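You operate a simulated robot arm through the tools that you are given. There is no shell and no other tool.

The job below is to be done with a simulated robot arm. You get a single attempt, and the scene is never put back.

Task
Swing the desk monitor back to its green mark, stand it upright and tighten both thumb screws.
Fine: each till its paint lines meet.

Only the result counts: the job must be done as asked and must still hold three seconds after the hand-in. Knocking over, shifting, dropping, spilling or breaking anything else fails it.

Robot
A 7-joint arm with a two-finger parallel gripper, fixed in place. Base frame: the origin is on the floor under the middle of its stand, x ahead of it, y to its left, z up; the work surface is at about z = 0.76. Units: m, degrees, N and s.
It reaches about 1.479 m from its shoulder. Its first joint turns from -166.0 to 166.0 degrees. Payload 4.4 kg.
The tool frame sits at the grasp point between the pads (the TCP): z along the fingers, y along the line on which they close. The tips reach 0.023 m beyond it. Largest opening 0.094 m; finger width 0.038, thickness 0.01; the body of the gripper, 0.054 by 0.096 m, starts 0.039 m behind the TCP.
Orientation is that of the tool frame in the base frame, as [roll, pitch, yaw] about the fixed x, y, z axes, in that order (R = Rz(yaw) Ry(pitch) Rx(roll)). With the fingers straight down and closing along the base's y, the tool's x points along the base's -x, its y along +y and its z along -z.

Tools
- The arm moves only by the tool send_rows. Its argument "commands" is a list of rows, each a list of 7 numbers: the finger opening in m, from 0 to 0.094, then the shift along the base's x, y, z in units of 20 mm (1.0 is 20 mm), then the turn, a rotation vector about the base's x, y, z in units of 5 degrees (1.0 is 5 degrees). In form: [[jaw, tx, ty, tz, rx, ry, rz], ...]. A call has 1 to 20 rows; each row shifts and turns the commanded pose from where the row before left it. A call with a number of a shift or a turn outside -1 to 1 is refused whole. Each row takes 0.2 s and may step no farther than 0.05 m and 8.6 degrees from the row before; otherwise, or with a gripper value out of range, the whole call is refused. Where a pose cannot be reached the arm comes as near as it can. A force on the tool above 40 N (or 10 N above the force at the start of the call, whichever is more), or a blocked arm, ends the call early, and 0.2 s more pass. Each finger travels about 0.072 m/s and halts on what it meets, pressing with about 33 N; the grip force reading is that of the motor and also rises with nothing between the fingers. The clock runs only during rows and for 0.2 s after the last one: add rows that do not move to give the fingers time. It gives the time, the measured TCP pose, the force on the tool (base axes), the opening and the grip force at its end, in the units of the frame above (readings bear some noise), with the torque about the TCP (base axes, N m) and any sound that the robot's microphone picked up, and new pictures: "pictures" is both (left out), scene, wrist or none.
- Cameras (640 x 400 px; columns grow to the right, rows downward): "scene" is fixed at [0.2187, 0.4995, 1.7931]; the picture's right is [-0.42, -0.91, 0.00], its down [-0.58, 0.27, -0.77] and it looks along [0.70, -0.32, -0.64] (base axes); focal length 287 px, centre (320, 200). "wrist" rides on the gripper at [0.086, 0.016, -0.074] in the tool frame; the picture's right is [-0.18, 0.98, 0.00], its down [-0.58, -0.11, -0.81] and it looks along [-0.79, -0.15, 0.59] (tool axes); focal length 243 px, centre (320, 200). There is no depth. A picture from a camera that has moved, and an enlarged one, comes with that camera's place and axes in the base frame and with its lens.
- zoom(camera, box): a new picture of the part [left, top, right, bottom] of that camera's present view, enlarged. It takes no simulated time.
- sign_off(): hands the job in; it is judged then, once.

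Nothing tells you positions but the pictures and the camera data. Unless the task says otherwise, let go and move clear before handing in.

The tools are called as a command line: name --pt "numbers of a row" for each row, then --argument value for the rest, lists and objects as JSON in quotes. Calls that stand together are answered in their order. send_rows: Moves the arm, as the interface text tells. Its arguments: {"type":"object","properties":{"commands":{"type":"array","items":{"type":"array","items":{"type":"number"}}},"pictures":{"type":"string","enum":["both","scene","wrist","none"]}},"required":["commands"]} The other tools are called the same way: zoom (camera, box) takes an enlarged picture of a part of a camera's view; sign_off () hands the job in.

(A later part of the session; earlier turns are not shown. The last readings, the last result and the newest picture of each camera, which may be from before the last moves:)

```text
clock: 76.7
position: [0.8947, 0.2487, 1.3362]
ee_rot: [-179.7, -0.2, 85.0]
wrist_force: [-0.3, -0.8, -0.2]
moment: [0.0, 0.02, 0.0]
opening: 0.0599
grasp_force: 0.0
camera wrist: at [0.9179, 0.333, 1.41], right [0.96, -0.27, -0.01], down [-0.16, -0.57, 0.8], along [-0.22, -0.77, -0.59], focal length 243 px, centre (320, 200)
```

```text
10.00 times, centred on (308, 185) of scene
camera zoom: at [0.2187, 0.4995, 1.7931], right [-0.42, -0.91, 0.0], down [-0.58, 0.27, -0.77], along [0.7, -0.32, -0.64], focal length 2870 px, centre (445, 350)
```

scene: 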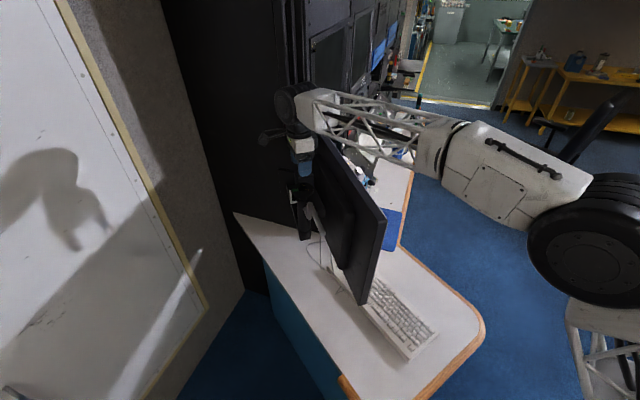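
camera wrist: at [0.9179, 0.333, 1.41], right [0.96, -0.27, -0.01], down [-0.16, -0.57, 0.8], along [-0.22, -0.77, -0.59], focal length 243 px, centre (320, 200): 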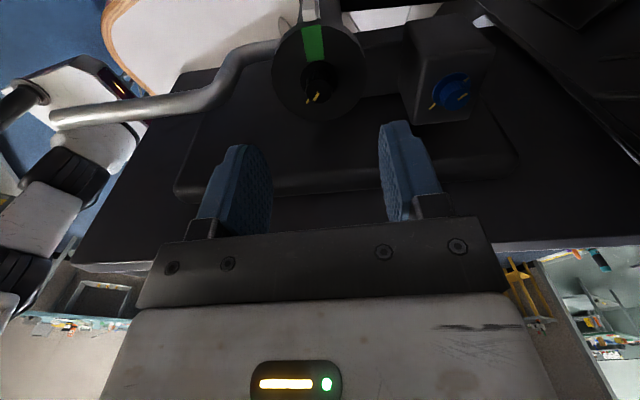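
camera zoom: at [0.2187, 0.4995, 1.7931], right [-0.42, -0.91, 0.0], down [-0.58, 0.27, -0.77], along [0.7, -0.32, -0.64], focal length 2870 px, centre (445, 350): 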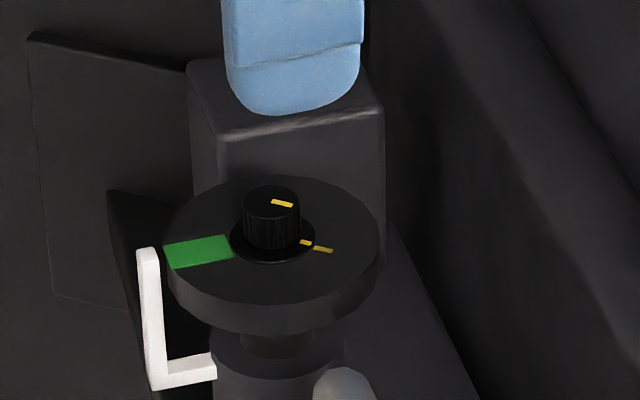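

From both cameras the black screw's lines look nearly joined. I'll check from along the mark's own direction, above the monitor, to be free of parallax.

send_rows --pt "0.06 -0.13 -0.166 0.07 0 0 1" --pt "0.06 -0.13 -0.166 0.07 0 0 1" --pt "0.06 -0.13 -0.166 0.07 0 0 1" --pt "0.06 -0.13 -0.166 0.07 0 0 1" --pt "0.06 -0.13 -0.166 0.07 0 0 1" --pt "0.06 -0.13 -0.166 0.07 0 0 1" --pt "0.06 -0.13 -0.166 0.07 0 0 1" --pt "0.06 -0.13 -0.166 0.07 0 0 1" --pt "0.06 -0.13 -0.166 0.07 0 0 1" --pt "0.06 -0.13 -0.166 0.07 0 0 1" --pt "0.06 -0.13 -0.166 0 0 0 1" --pt "0.06 -0.13 -0.166 0 0 0 1" --pt "0.06 -0.13 -0.166 0 0 0 1" --pt "0.06 -0.13 -0.166 0 0 0 1" --pt "0.06 -0.13 -0.166 0 0 0 1" --pt "0.06 -0.13 -0.166 0 0 0 1" --pt "0.06 -0.13 -0.166 0 0 0 1" --pt "0.06 -0.13 -0.166 0 0 0 1" --pt "0.06 -0.13 -0.166 0 0 0 1" --pt "0.06 -0.13 -0.166 0 0 0 1" --pictures "none"

send_rows --pt "0.094 -0.13 -0.166 0 0 0 1" --pt "0.094 -0.13 -0.166 0 0 0 1" --pt "0.094 -0.13 -0.166 0 0 0 1" --pt "0.094 -0.13 -0.166 0 0 0 1" --pt "0.094 -0.13 -0.166 0 0 0 1" --pt "0.094 -0.13 -0.166 0 0 0 1" --pt "0.094 -0.13 -0.166 0 0 0 1" --pt "0.094 -0.13 -0.166 0 0 0 1" --pt "0.094 0 0 0 0 0 0" --pictures "both"

zoom --camera "wrist" --box '[240, 60, 400, 200]'

```text
clock: 80.8
position: [0.8413, 0.1828, 1.3495]
ee_rot: [-179.7, -0.2, -175.0]
wrist_force: [0.2, -0.4, -0.1]
moment: [0.01, -0.02, 0.03]
opening: 0.0602
grasp_force: 0.1
```

```text
clock: 82.8
position: [0.82, 0.1556, 1.3505]
ee_rot: [-179.7, -0.2, -135.0]
wrist_force: [-0.2, -0.9, 0.7]
moment: [-0.01, 0.02, -0.01]
opening: 0.0939
grasp_force: 0.0
camera wrist: at [0.7472, 0.1061, 1.4237], right [-0.57, 0.82, -0.01], down [0.49, 0.34, 0.81], along [0.67, 0.45, -0.59], focal length 243 px, centre (320, 200)
```

scene: 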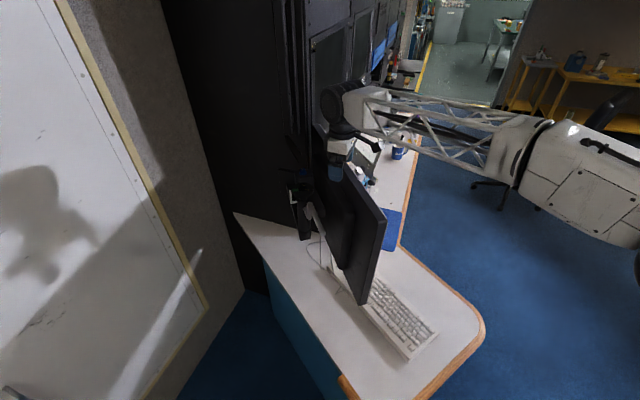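
wrist: 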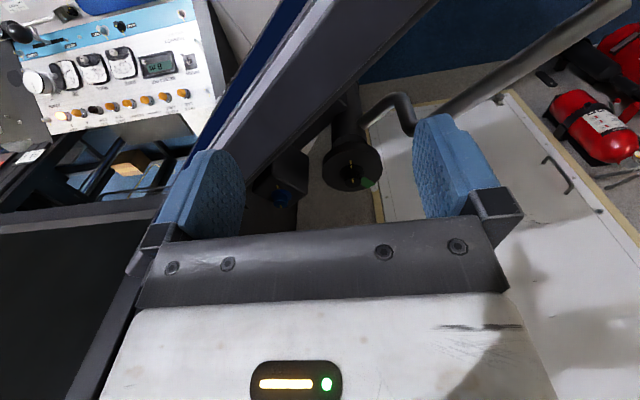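

```text
2.86 times, centred on (320, 130) of wrist
camera zoom: at [0.7472, 0.1061, 1.4237], right [-0.57, 0.82, -0.01], down [0.49, 0.34, 0.81], along [0.67, 0.45, -0.59], focal length 693 px, centre (320, 400)
```

zoom: 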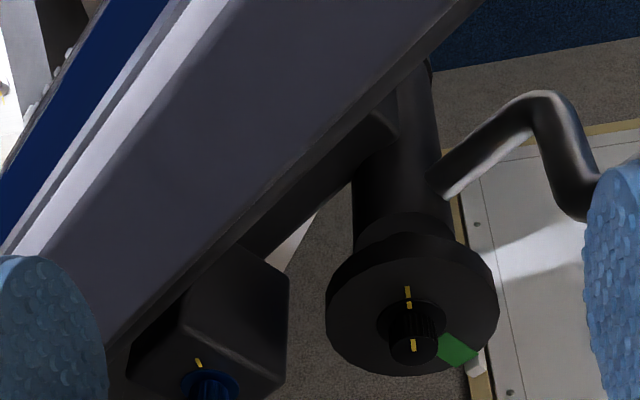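

zoom --camera "wrist" --box '[315, 140, 395, 195]'

zoom --camera "wrist" --box '[240, 140, 320, 215]'

```text
7.27 times, centred on (355, 168) of wrist
camera zoom: at [0.7472, 0.1061, 1.4237], right [-0.57, 0.82, -0.01], down [0.49, 0.34, 0.81], along [0.67, 0.45, -0.59], focal length 1764 px, centre (66, 436)
```

zoom: 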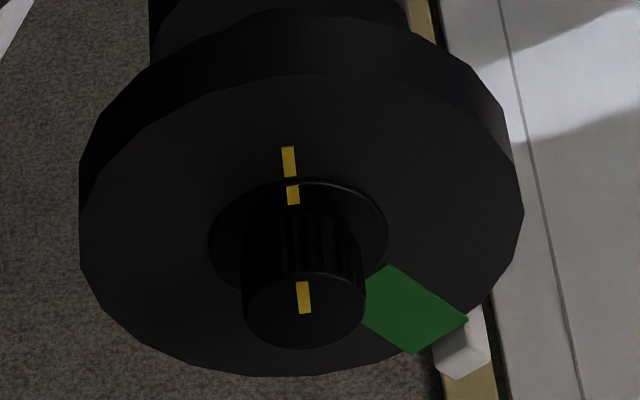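

```text
5.33 times, centred on (280, 178) of wrist
camera zoom: at [0.7472, 0.1061, 1.4237], right [-0.57, 0.82, -0.01], down [0.49, 0.34, 0.81], along [0.67, 0.45, -0.59], focal length 1294 px, centre (533, 320)
```

zoom: 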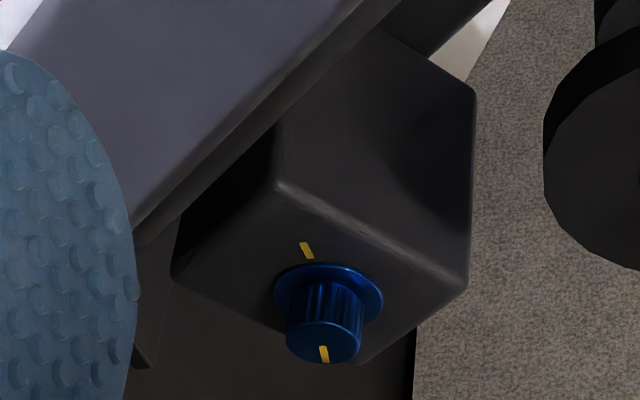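

The black screw's three line segments are in a straight row – it's done. Next, the tilt: I move over the middle of the monitor's top edge with the fingers set across it.

send_rows --pt "0.094 0.25 -0.148 0 0 0 -0.964" --pt "0.094 0.25 -0.148 0 0 0 -0.964" --pt "0.094 0.25 -0.148 0 0 0 -0.964" --pt "0.094 0.25 -0.148 0 0 0 -0.964" --pt "0.094 0.25 -0.148 0 0 0 -0.964" --pt "0.094 0.25 -0.148 0 0 0 -0.964" --pt "0.094 0.25 -0.148 0 0 0 -0.964" --pt "0.094 0.25 -0.148 0 0 0 -0.964" --pt "0.094 0.25 -0.148 0 0 0 -0.964" --pt "0.094 0.25 -0.148 0 0 0 -0.964" --pt "0.094 0.25 -0.148 0 0 0 -0.964" --pt "0.094 0 0 0 0.054 -0.048 0" --pt "0.094 0 0 0 0 0 0" --pictures "both"

zoom --camera "wrist" --box '[200, 40, 440, 230]'

zoom --camera "scene" --box '[260, 110, 420, 320]'

```text
clock: 85.7
position: [0.8752, 0.1227, 1.3497]
ee_rot: [-180.0, 0.0, 172.0]
wrist_force: [-0.2, 0.6, -0.8]
moment: [0.0, -0.02, -0.01]
opening: 0.0941
grasp_force: 0.1
camera wrist: at [0.7912, 0.1509, 1.4228], right [0.32, 0.95, 0.0], down [0.56, -0.19, 0.81], along [0.76, -0.26, -0.59], focal length 243 px, centre (320, 200)
```

scene: 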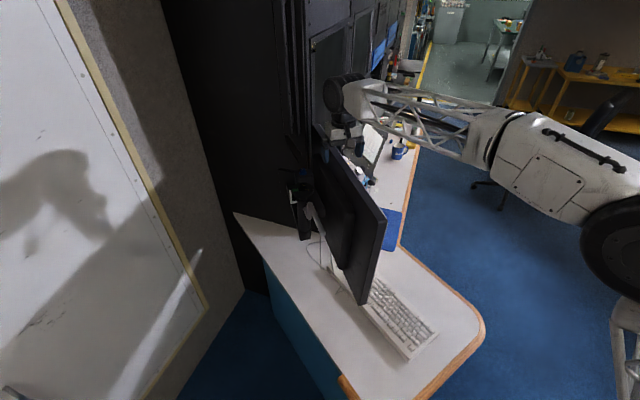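
wrist: 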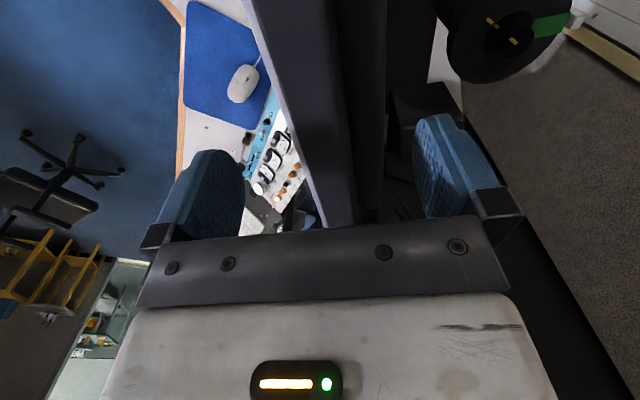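

```text
2.11 times, centred on (320, 135) of wrist
camera zoom: at [0.7912, 0.1509, 1.4228], right [0.32, 0.95, 0.0], down [0.56, -0.19, 0.81], along [0.76, -0.26, -0.59], focal length 511 px, centre (320, 337)
```

zoom: 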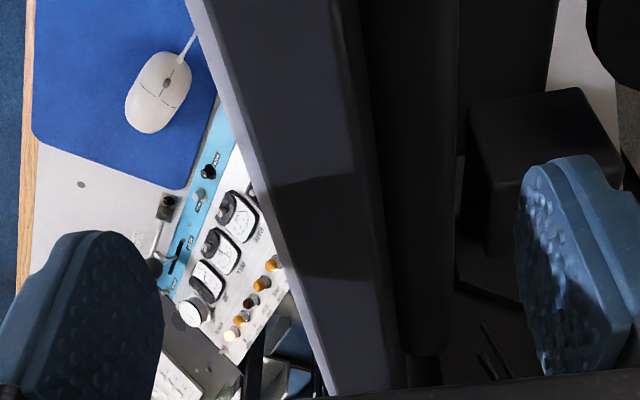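

```text
1.90 times, centred on (340, 215) of scene
camera zoom: at [0.2187, 0.4995, 1.7931], right [-0.42, -0.91, 0.0], down [-0.58, 0.27, -0.77], along [0.7, -0.32, -0.64], focal length 547 px, centre (282, 171)
```

zoom: 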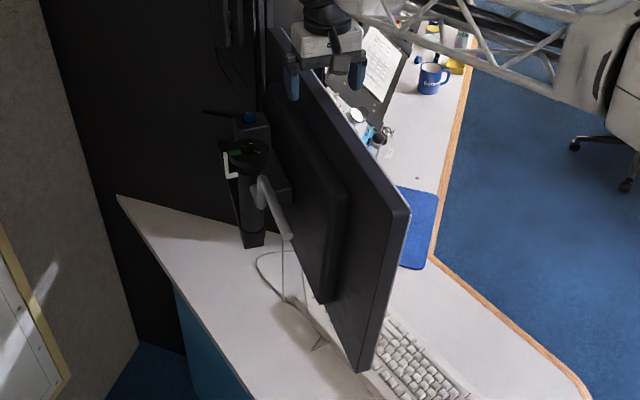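

zoom --camera "wrist" --box '[260, 60, 380, 180]'

```text
3.33 times, centred on (320, 120) of wrist
camera zoom: at [0.7912, 0.1509, 1.4228], right [0.32, 0.95, 0.0], down [0.56, -0.19, 0.81], along [0.76, -0.26, -0.59], focal length 809 px, centre (320, 467)
```

zoom: 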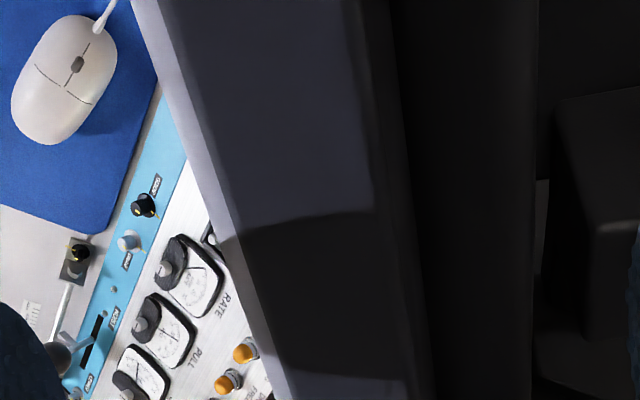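

The monitor's top edge runs at −8° with its middle about 6 mm to −y of the TCP; a bulge on its back starts about 2 cm below the top. I shift, descend so the tips reach just below the top edge, and close on it gently.

send_rows --pt "0.094 -0.03 -0.3 0 0 0 0" --pt "0.094 0 0 -1 0 0 0" --pt "0.094 0 0 -1 0 0 0" --pt "0.094 0 0 -0.45 0 0 0" --pt "0.094 0 0 -0.45 0 0 0" --pt "0.09 0 0 0 0 0 0" --pt "0.08 0 0 0 0 0 0" --pictures "both"

zoom --camera "wrist" --box '[200, 60, 440, 240]'

zoom --camera "scene" --box '[290, 110, 410, 250]'

```text
clock: 87.2
position: [0.8745, 0.116, 1.2922]
ee_rot: [-180.0, 0.0, 172.0]
wrist_force: [1.4, 0.1, -0.3]
moment: [0.01, 0.0, 0.0]
opening: 0.0802
grasp_force: 0.0
camera wrist: at [0.791, 0.1449, 1.3651], right [0.32, 0.95, 0.0], down [0.56, -0.19, 0.81], along [0.76, -0.26, -0.59], focal length 243 px, centre (320, 200)
```

scene: 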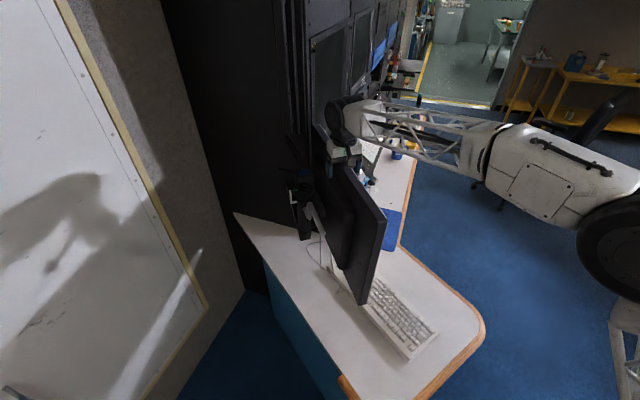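
wrist: 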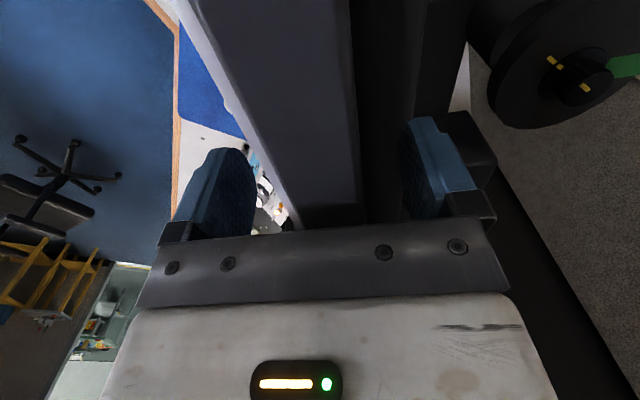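

```text
2.22 times, centred on (320, 150) of wrist
camera zoom: at [0.791, 0.1449, 1.3651], right [0.32, 0.95, 0.0], down [0.56, -0.19, 0.81], along [0.76, -0.26, -0.59], focal length 539 px, centre (320, 311)
```

zoom: 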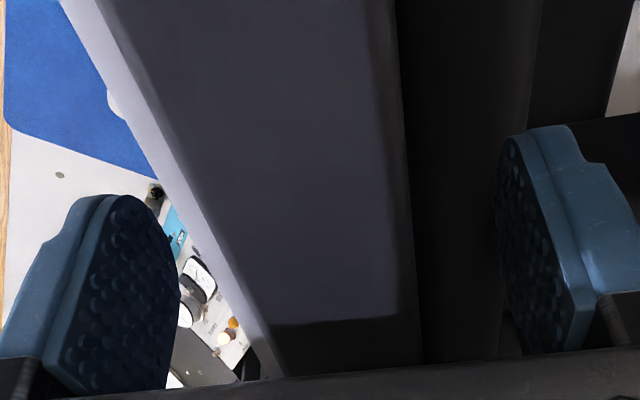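

```text
2.86 times, centred on (350, 180) of scene
camera zoom: at [0.2187, 0.4995, 1.7931], right [-0.42, -0.91, 0.0], down [-0.58, 0.27, -0.77], along [0.7, -0.32, -0.64], focal length 820 px, centre (234, 257)
```

zoom: 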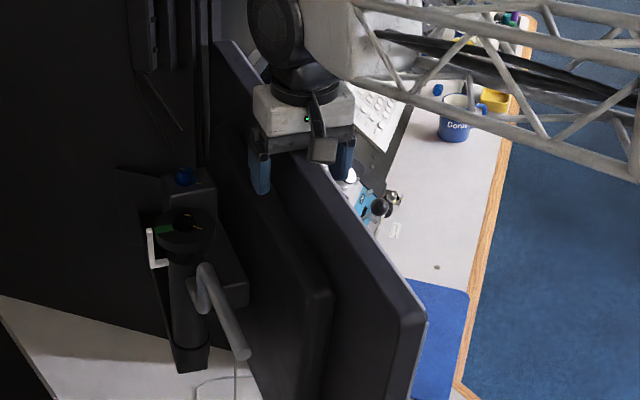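

The fingers straddle the top edge. I close on it and read opening and force.

send_rows --pt "0.06 0 0 0 0 0 0" --pt "0.045 0 0 0 0 0 0" --pt "0.04 0 0 0 0 0 0" --pt "0.035 0 0 0 0 0 0" --pt "0.03 0 0 0 0 0 0" --pt "0.03 0 0 0 0 0 0" --pictures "wrist"

zoom --camera "wrist" --box '[200, 60, 440, 240]'

```text
clock: 88.7
position: [0.8757, 0.1177, 1.2926]
ee_rot: [180.0, 0.0, 171.9]
wrist_force: [8.4, 23.6, 1.0]
moment: [0.57, -0.25, 0.38]
opening: 0.041
grasp_force: 12.3
camera wrist: at [0.7911, 0.1456, 1.3651], right [0.32, 0.95, 0.0], down [0.56, -0.19, 0.81], along [0.76, -0.26, -0.59], focal length 243 px, centre (320, 200)
```

wrist: 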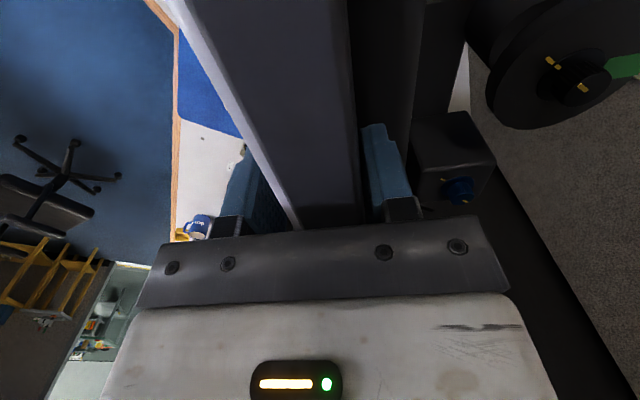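

```text
2.22 times, centred on (320, 150) of wrist
camera zoom: at [0.7911, 0.1456, 1.3651], right [0.32, 0.95, 0.0], down [0.56, -0.19, 0.81], along [0.76, -0.26, -0.59], focal length 539 px, centre (320, 311)
```

zoom: 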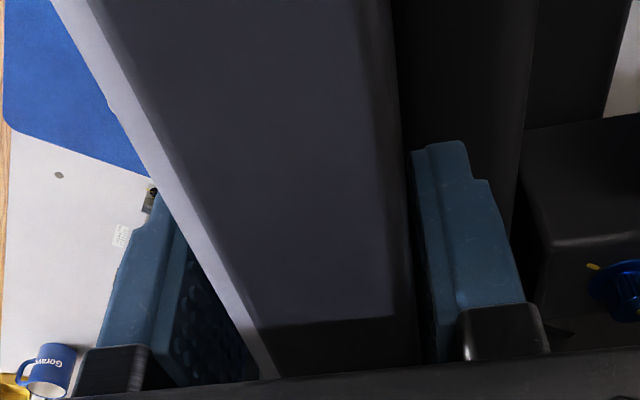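

The edge is about 41 mm thick there and the back finger touched first. Keeping the edge between the fingers, I pull it toward +y in small steps.

send_rows --pt "0.036 0.014 0.1 0 0 0 0" --pt "0.036 0.014 0.1 0 0 0 0" --pt "0.036 0.014 0.1 0 0 0 0" --pt "0.036 0.014 0.1 0 0 0 0" --pt "0.036 0 0 0 0 0 0" --pictures "both"

zoom --camera "scene" --box '[260, 110, 420, 320]'

```text
clock: 89.8
position: [0.8755, 0.1249, 1.2921]
ee_rot: [179.9, 0.0, 172.0]
wrist_force: [-0.9, -4.2, -0.1]
moment: [0.11, 0.01, 0.07]
opening: 0.0376
grasp_force: 2.1
camera wrist: at [0.7923, 0.1525, 1.3653], right [0.32, 0.95, 0.0], down [0.56, -0.19, 0.81], along [0.76, -0.26, -0.59], focal length 243 px, centre (320, 200)
```

scene: 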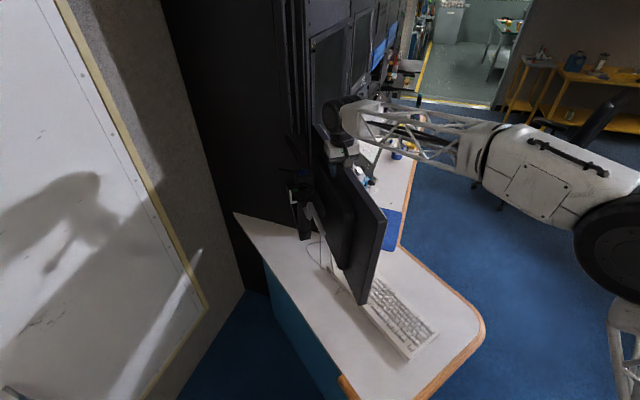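
wrist: 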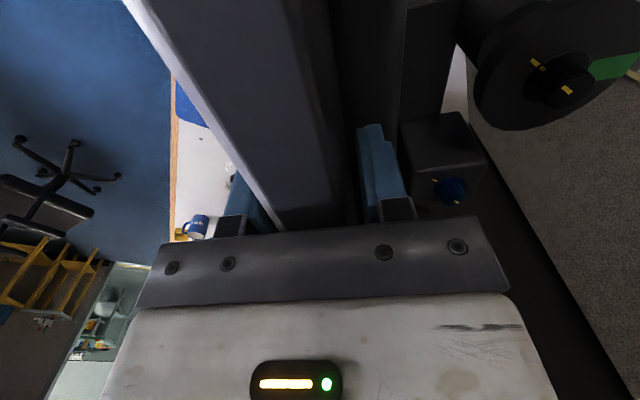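

```text
1.90 times, centred on (340, 215) of scene
camera zoom: at [0.2187, 0.4995, 1.7931], right [-0.42, -0.91, 0.0], down [-0.58, 0.27, -0.77], along [0.7, -0.32, -0.64], focal length 547 px, centre (282, 171)
```

zoom: 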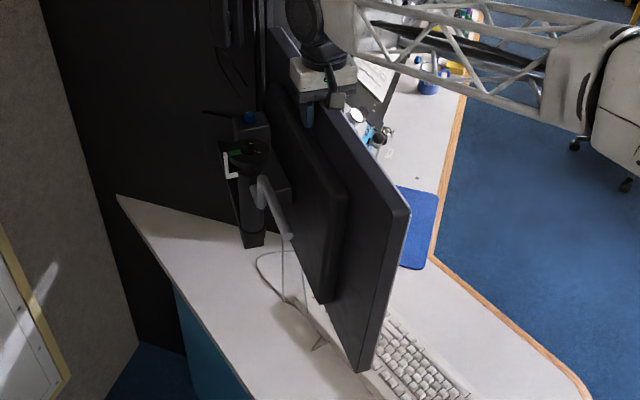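

send_rows --pt "0.036 0.014 0.1 0 0 0 0" --pt "0.036 0.014 0.1 0 0 0 0" --pt "0.036 0 0 0 0 0 0" --pictures "both"

zoom --camera "scene" --box '[260, 110, 420, 320]'

zoom --camera "wrist" --box '[200, 60, 440, 240]'

```text
clock: 90.7
position: [0.8764, 0.1285, 1.2921]
ee_rot: [-180.0, 0.0, 172.0]
wrist_force: [-0.4, -6.3, 2.7]
moment: [0.09, 0.05, 0.12]
opening: 0.0385
grasp_force: 3.0
camera wrist: at [0.7922, 0.1572, 1.3657], right [0.32, 0.95, 0.0], down [0.56, -0.19, 0.81], along [0.76, -0.26, -0.59], focal length 243 px, centre (320, 200)
```

scene: 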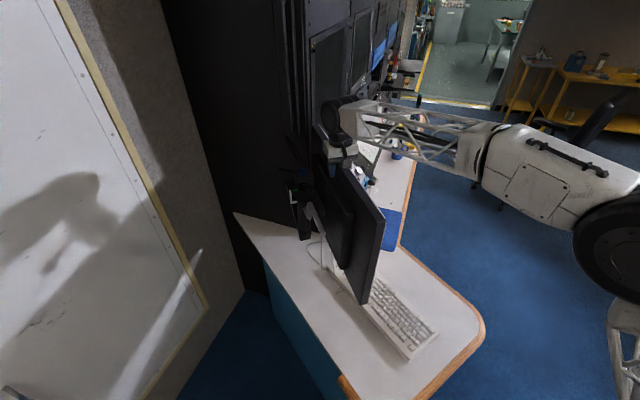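
wrist: 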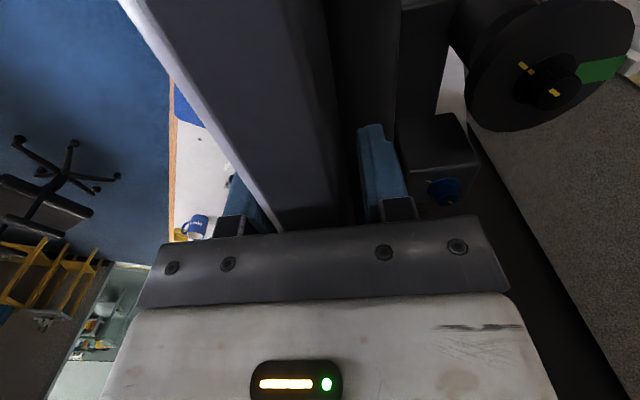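

```text
1.90 times, centred on (340, 215) of scene
camera zoom: at [0.2187, 0.4995, 1.7931], right [-0.42, -0.91, 0.0], down [-0.58, 0.27, -0.77], along [0.7, -0.32, -0.64], focal length 547 px, centre (282, 171)
```

zoom: 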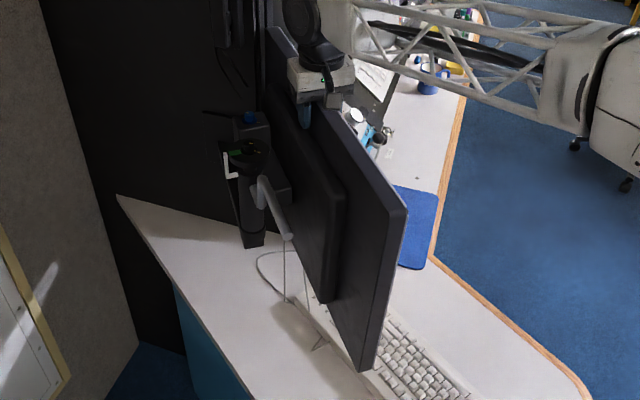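

```text
2.22 times, centred on (320, 150) of wrist
camera zoom: at [0.7922, 0.1572, 1.3657], right [0.32, 0.95, 0.0], down [0.56, -0.19, 0.81], along [0.76, -0.26, -0.59], focal length 539 px, centre (320, 311)
```

zoom: 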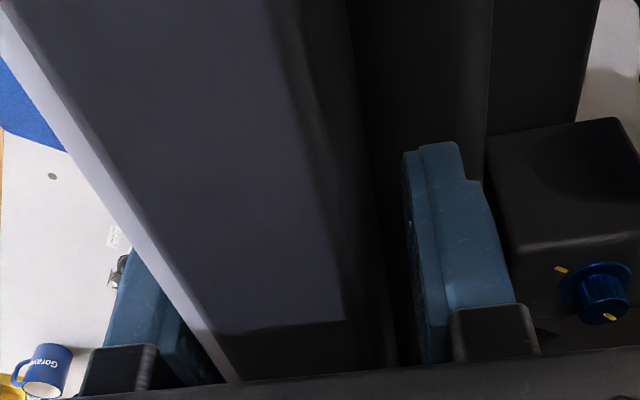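

The edge now moves with only ~6 N. I zoom on the near end's corners in the scene view to measure the tilt.

zoom --camera "scene" --box '[360, 205, 400, 230]'

zoom --camera "scene" --box '[340, 285, 380, 310]'

```text
16.00 times, centred on (380, 218) of scene
camera zoom: at [0.2187, 0.4995, 1.7931], right [-0.42, -0.91, 0.0], down [-0.58, 0.27, -0.77], along [0.7, -0.32, -0.64], focal length 4592 px, centre (-640, -80)
```

zoom: 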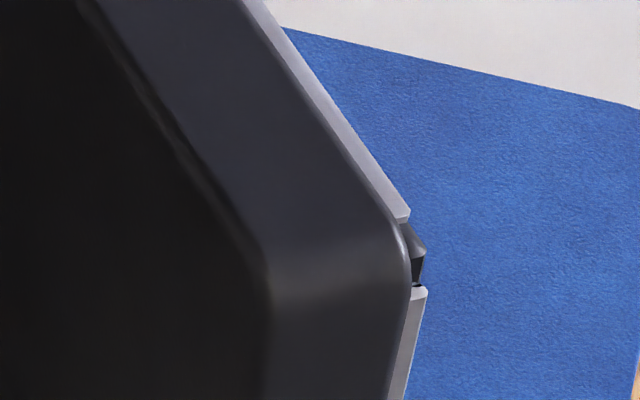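

```text
16.00 times, centred on (360, 298) of scene
camera zoom: at [0.2187, 0.4995, 1.7931], right [-0.42, -0.91, 0.0], down [-0.58, 0.27, -0.77], along [0.7, -0.32, -0.64], focal length 4592 px, centre (-320, -1360)
```

zoom: 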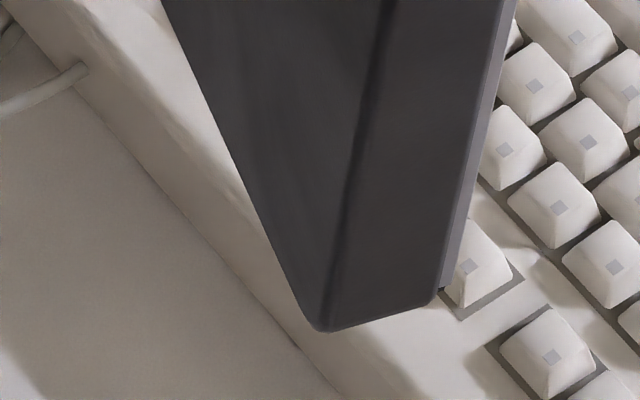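

The tilt is now about 1° forward. I push another ~2 mm.

send_rows --pt "0.036 0.014 0.1 0 0 0 0" --pt "0.036 0 0 0 0 0 0" --pictures "scene"

zoom --camera "scene" --box '[360, 205, 400, 230]'

zoom --camera "scene" --box '[340, 285, 380, 310]'

```text
clock: 91.2
position: [0.8768, 0.131, 1.2925]
ee_rot: [-180.0, 0.0, 172.0]
wrist_force: [-3.3, -5.3, 2.9]
moment: [0.11, 0.0, 0.1]
opening: 0.0385
grasp_force: 2.7
```

scene: 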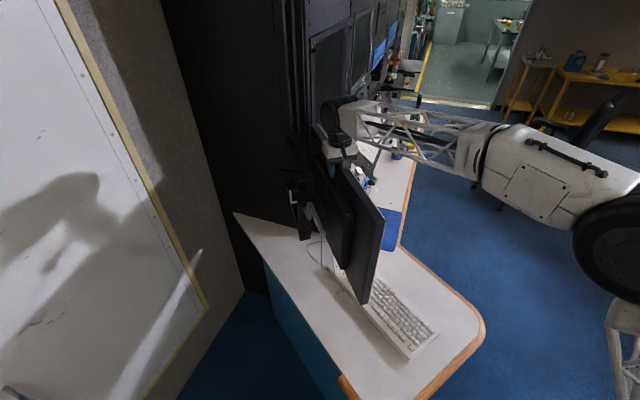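

```text
16.00 times, centred on (380, 218) of scene
camera zoom: at [0.2187, 0.4995, 1.7931], right [-0.42, -0.91, 0.0], down [-0.58, 0.27, -0.77], along [0.7, -0.32, -0.64], focal length 4592 px, centre (-640, -80)
```

zoom: 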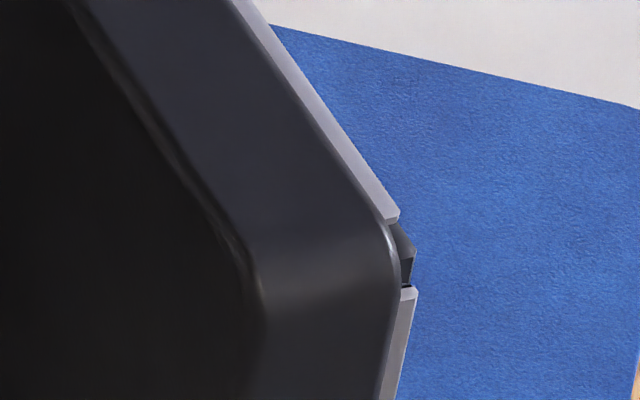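

```text
16.00 times, centred on (360, 298) of scene
camera zoom: at [0.2187, 0.4995, 1.7931], right [-0.42, -0.91, 0.0], down [-0.58, 0.27, -0.77], along [0.7, -0.32, -0.64], focal length 4592 px, centre (-320, -1360)
```

zoom: 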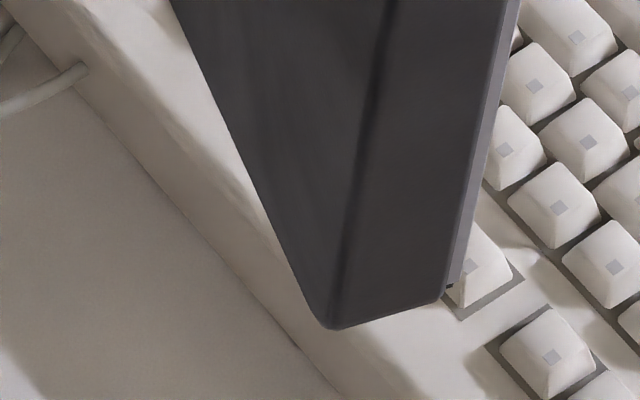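

About 0.4° left. One more millimetre, then I open and back off to see that it stays.

send_rows --pt "0.036 0.007 0.05 0 0 0 0" --pt "0.036 0 0 0 0 0 0" --pt "0.05 0 0 0 0 0 0" --pt "0.07 0 0 0 0 0 0" --pt "0.08 0 0 0 0 0 0" --pt "0.08 0 0 1 0 0 0" --pt "0.08 0 0 1 0 0 0" --pt "0.08 0 0 1 0 0 0" --pt "0.08 0 0 1 0 0 0" --pt "0.08 0 0 0 0 0 0" --pictures "both"

zoom --camera "scene" --box '[360, 205, 400, 230]'

zoom --camera "scene" --box '[340, 285, 380, 310]'

```text
clock: 93.5
position: [0.877, 0.1319, 1.3733]
ee_rot: [-180.0, 0.0, 171.9]
wrist_force: [0.2, -0.4, 0.3]
moment: [0.03, 0.01, 0.01]
opening: 0.08
grasp_force: 0.1
camera wrist: at [0.7927, 0.1599, 1.4452], right [0.32, 0.95, 0.0], down [0.56, -0.19, 0.81], along [0.76, -0.26, -0.59], focal length 243 px, centre (320, 200)
```

scene: 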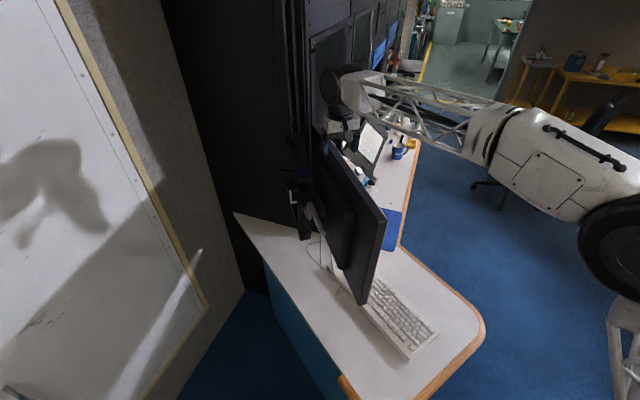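
wrist: 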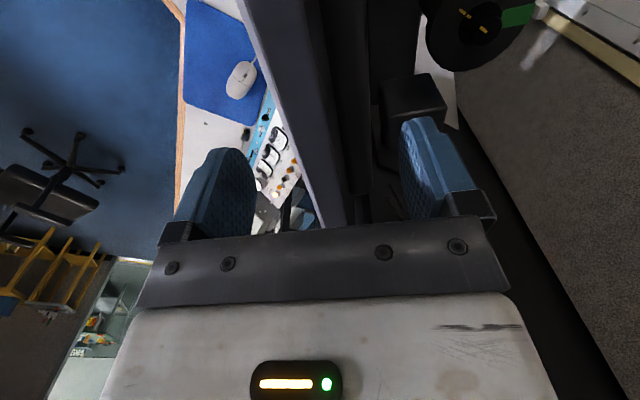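

```text
16.00 times, centred on (380, 218) of scene
camera zoom: at [0.2187, 0.4995, 1.7931], right [-0.42, -0.91, 0.0], down [-0.58, 0.27, -0.77], along [0.7, -0.32, -0.64], focal length 4592 px, centre (-640, -80)
```

zoom: 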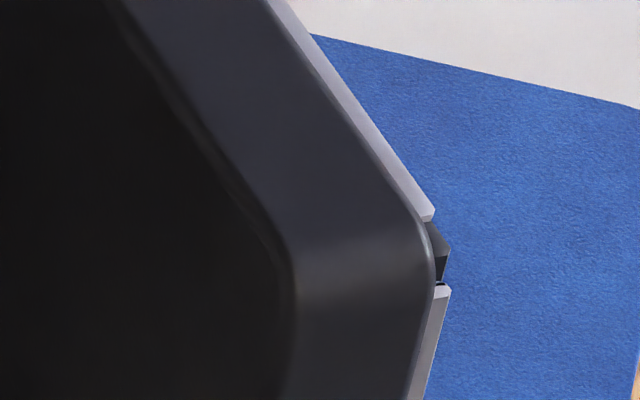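

```text
16.00 times, centred on (360, 298) of scene
camera zoom: at [0.2187, 0.4995, 1.7931], right [-0.42, -0.91, 0.0], down [-0.58, 0.27, -0.77], along [0.7, -0.32, -0.64], focal length 4592 px, centre (-320, -1360)
```

zoom: 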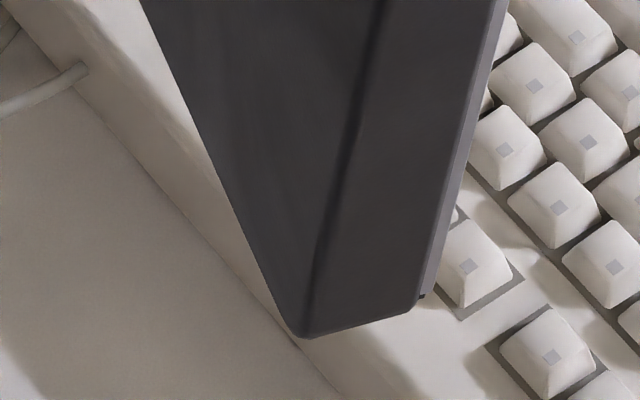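

After release the top went back to about 2–3° forward, so something (gravity or a stop) carries it back. I'll test this carefully: go down again, push, and retreat in small steps while reading the force.

send_rows --pt "0.08 0 -0.2 0 0 0 0" --pt "0.08 0 0 -1 0 0 0" --pt "0.08 0 0 -1 0 0 0" --pt "0.08 0 0 -1 0 0 0" --pt "0.08 0 0 -1 0 0 0" --pt "0.06 0 0 0 0 0 0" --pt "0.05 0 0 0 0 0 0" --pt "0.05 0 0 0 0 0 0" --pictures "none"

```text
clock: 95.2
position: [0.8754, 0.1272, 1.2944]
ee_rot: [179.9, 0.0, 172.0]
wrist_force: [0.0, 0.2, 0.5]
moment: [-0.05, 0.0, -0.02]
opening: 0.0501
grasp_force: 0.0
```

send_rows --pt "0.05 0.014 0.1 0 0 0 0" --pt "0.05 0 0 0 0 0 0" --pictures "none"

send_rows --pt "0.05 0.014 0.1 0 0 0 0" --pt "0.05 0 0 0 0 0 0" --pictures "none"

send_rows --pt "0.05 0.014 0.1 0 0 0 0" --pt "0.05 0 0 0 0 0 0" --pictures "none"

send_rows --pt "0.05 0.014 0.1 0 0 0 0" --pt "0.05 0 0 0 0 0 0" --pictures "none"

send_rows --pt "0.05 0.014 0.1 0 0 0 0" --pt "0.05 0 0 0 0 0 0" --pictures "scene"

```text
clock: 95.8
position: [0.8769, 0.1306, 1.2926]
ee_rot: [-179.9, 0.0, 172.0]
wrist_force: [1.0, -0.8, 0.3]
moment: [0.03, 0.01, 0.02]
opening: 0.0499
grasp_force: 0.0
```

```text
clock: 96.5
position: [0.8768, 0.1311, 1.2922]
ee_rot: [180.0, 0.1, 172.0]
wrist_force: [-2.4, -3.6, 1.1]
moment: [0.09, 0.06, 0.05]
opening: 0.0518
grasp_force: 2.5
```

```text
clock: 97.0
position: [0.8778, 0.1332, 1.2926]
ee_rot: [180.0, 0.0, 172.0]
wrist_force: [-0.8, -5.0, 3.5]
moment: [0.09, 0.02, 0.14]
opening: 0.0525
grasp_force: 3.1
```

```text
clock: 97.7
position: [0.8789, 0.1359, 1.2914]
ee_rot: [179.9, -0.1, 172.0]
wrist_force: [-0.9, -4.2, 1.7]
moment: [0.04, -0.01, 0.09]
opening: 0.0521
grasp_force: 2.0
```

```text
clock: 98.2
position: [0.8785, 0.1378, 1.2914]
ee_rot: [-180.0, 0.0, 172.0]
wrist_force: [-1.8, -4.5, 1.7]
moment: [0.05, -0.01, 0.11]
opening: 0.0522
grasp_force: 2.5
```

scene: 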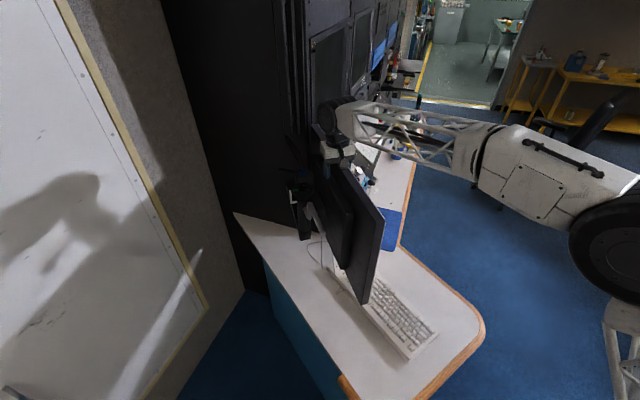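

zoom --camera "scene" --box '[360, 205, 400, 230]'

zoom --camera "scene" --box '[340, 285, 380, 310]'

send_rows --pt "0.05 -0.014 -0.1 0 0 0 0" --pt "0.05 0 0 0 0 0 0" --pictures "none"

send_rows --pt "0.05 -0.014 -0.1 0 0 0 0" --pt "0.05 0 0 0 0 0 0" --pictures "scene"

zoom --camera "scene" --box '[360, 205, 400, 230]'

zoom --camera "scene" --box '[340, 285, 380, 310]'

```text
16.00 times, centred on (380, 218) of scene
camera zoom: at [0.2187, 0.4995, 1.7931], right [-0.42, -0.91, 0.0], down [-0.58, 0.27, -0.77], along [0.7, -0.32, -0.64], focal length 4592 px, centre (-640, -80)
```

zoom: 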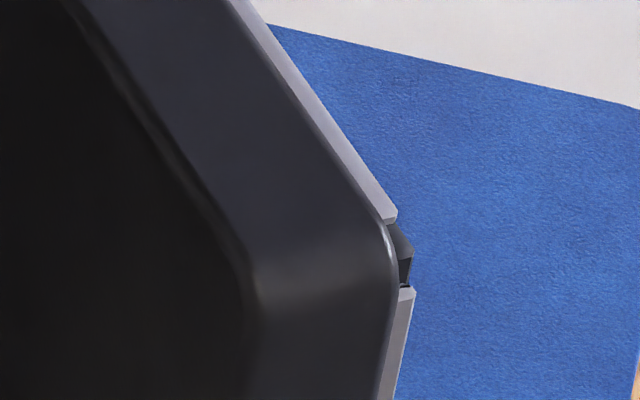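

```text
16.00 times, centred on (360, 298) of scene
camera zoom: at [0.2187, 0.4995, 1.7931], right [-0.42, -0.91, 0.0], down [-0.58, 0.27, -0.77], along [0.7, -0.32, -0.64], focal length 4592 px, centre (-320, -1360)
```

zoom: 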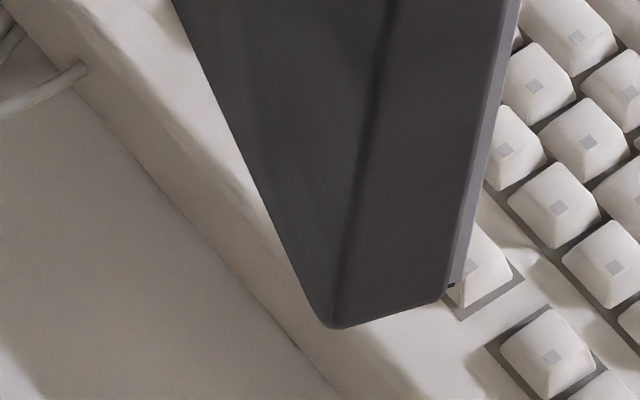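

```text
clock: 98.8
position: [0.8781, 0.1354, 1.2914]
ee_rot: [180.0, 0.0, 172.0]
wrist_force: [-0.1, -2.2, -0.9]
moment: [0.06, -0.01, -0.01]
opening: 0.0509
grasp_force: 0.4
```

```text
clock: 99.5
position: [0.8768, 0.1343, 1.2921]
ee_rot: [-180.0, 0.0, 171.9]
wrist_force: [1.1, -0.6, -0.3]
moment: [0.04, -0.02, 0.01]
opening: 0.0504
grasp_force: 0.7
```

scene: 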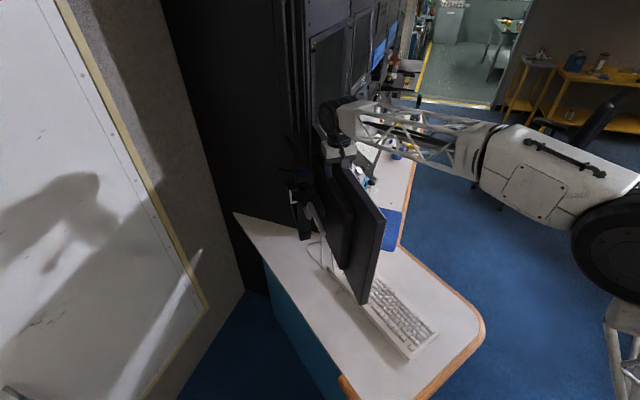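

```text
16.00 times, centred on (380, 218) of scene
camera zoom: at [0.2187, 0.4995, 1.7931], right [-0.42, -0.91, 0.0], down [-0.58, 0.27, -0.77], along [0.7, -0.32, -0.64], focal length 4592 px, centre (-640, -80)
```

zoom: 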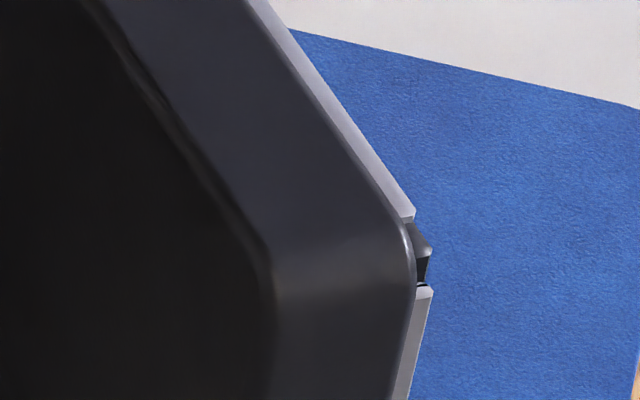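

```text
16.00 times, centred on (360, 298) of scene
camera zoom: at [0.2187, 0.4995, 1.7931], right [-0.42, -0.91, 0.0], down [-0.58, 0.27, -0.77], along [0.7, -0.32, -0.64], focal length 4592 px, centre (-320, -1360)
```

zoom: 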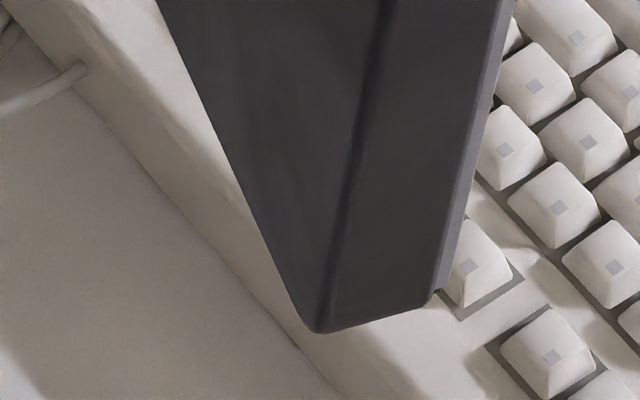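

The loose tilt joint sags back about 2–3°: friction alone can't hold it fully upright. My plan: part-tighten the blue screw so it grips more, push the monitor upright, then finish tightening. I lift off and go above the blue knob at about (0.988, 0.208).

send_rows --pt "0.07 0 0 0 0 0 0" --pt "0.08 0 0 0 0 0 0" --pt "0.08 0 0 1 0 0 0" --pt "0.08 0 0 1 0 0 0" --pt "0.08 0 0 1 0 0 0" --pt "0.08 0 0 1 0 0 0" --pt "0.08 0.7 0.46 0.3 0 0 0.45" --pt "0.08 0.7 0.46 0 0 0 0.45" --pt "0.08 0.7 0.46 0 0 0 0.45" --pt "0.08 0.7 0.46 0 0 0 0.45" --pt "0.08 0.7 0.46 0 0 0 0.45" --pt "0.07 0.7 0.46 -0.3 0 0 0.45" --pt "0.06 0.7 0.46 -0.7 0 0 0.45" --pt "0.06 0.66 0.5 -0.7 0 0 0.45" --pt "0.06 0 0 0 0 0 0" --pictures "both"

zoom --camera "wrist" --box '[240, 40, 400, 200]'

```text
clock: 102.7
position: [0.9897, 0.209, 1.3437]
ee_rot: [-179.9, -0.1, -170.0]
wrist_force: [-0.1, 0.0, -0.1]
moment: [0.01, -0.01, 0.01]
opening: 0.0599
grasp_force: 0.0
camera wrist: at [0.9014, 0.2096, 1.4168], right [0.01, 1.0, 0.0], down [0.59, -0.01, 0.81], along [0.81, -0.01, -0.59], focal length 243 px, centre (320, 200)
```

scene: 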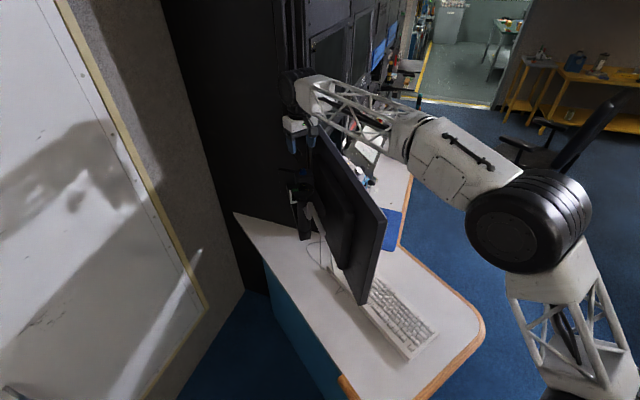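
wrist: 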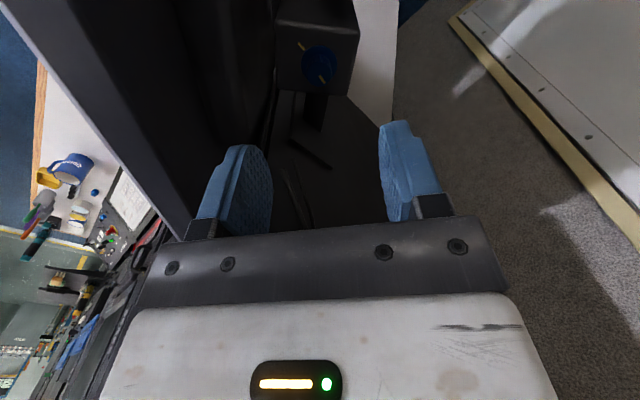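

```text
2.50 times, centred on (320, 120) of wrist
camera zoom: at [0.9014, 0.2096, 1.4168], right [0.01, 1.0, 0.0], down [0.59, -0.01, 0.81], along [0.81, -0.01, -0.59], focal length 606 px, centre (320, 400)
```

zoom: 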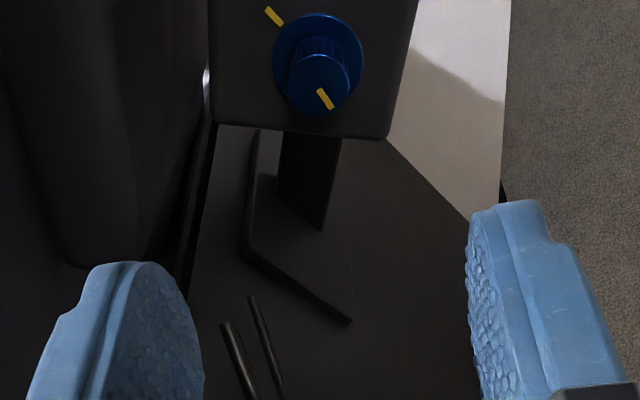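

The blue knob is at (0.987, 0.208, 1.243); its line needs about 162–165° clockwise. I centre over it, descend and grip for a first partial turn.

send_rows --pt "0.05 -0.14 -0.05 -1 0 0 0" --pt "0.045 0 0 -1 0 0 0" --pt "0.04 0 0 -1 0 0 0" --pt "0.04 0 0 -0.8 0 0 0" --pt "0.04 0 0 -0.4 0 0 0" --pt "0.04 0 0 -0.26 0 0 0" --pt "0.04 0 0 0 0 0 0" --pictures "both"

zoom --camera "wrist" --box '[240, 70, 400, 230]'

```text
clock: 104.2
position: [0.987, 0.2084, 1.2542]
ee_rot: [179.9, 0.0, -170.1]
wrist_force: [-0.1, 0.4, 0.8]
moment: [0.01, 0.01, 0.04]
opening: 0.0402
grasp_force: 0.0
camera wrist: at [0.8975, 0.2089, 1.3284], right [0.01, 1.0, 0.0], down [0.59, -0.01, 0.81], along [0.81, -0.01, -0.59], focal length 243 px, centre (320, 200)
```

scene: 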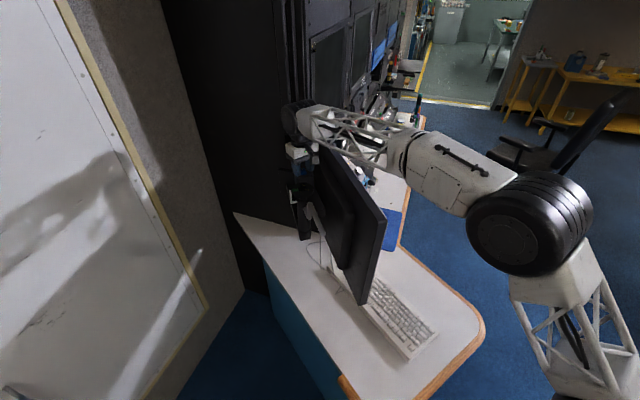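
wrist: 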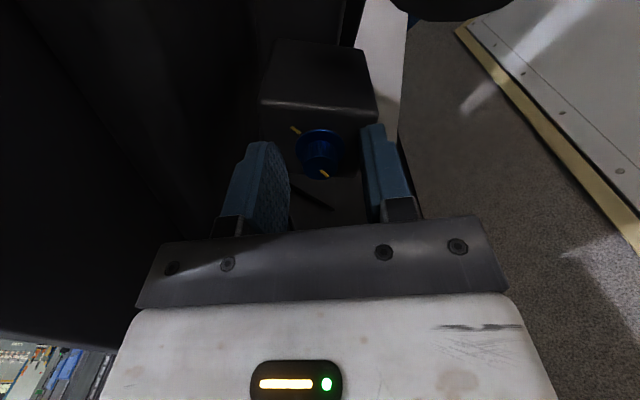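

```text
2.50 times, centred on (320, 150) of wrist
camera zoom: at [0.8975, 0.2089, 1.3284], right [0.01, 1.0, 0.0], down [0.59, -0.01, 0.81], along [0.81, -0.01, -0.59], focal length 606 px, centre (320, 325)
```

zoom: 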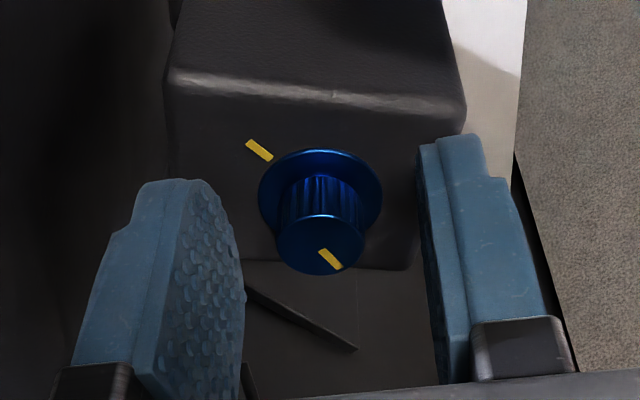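

send_rows --pt "0.025 0 0 0 0 0 0" --pt "0.01 0 0 0 0 0 0" --pt "0.0 0 0 0 0 0 0" --pt "0.0 0 0 0 0 0 0" --pictures "none"

```text
clock: 105.2
position: [0.9859, 0.2073, 1.2544]
ee_rot: [-180.0, 0.0, -170.1]
wrist_force: [0.4, -7.4, -0.5]
moment: [-0.14, -0.05, -0.05]
opening: 0.0167
grasp_force: 44.9
```

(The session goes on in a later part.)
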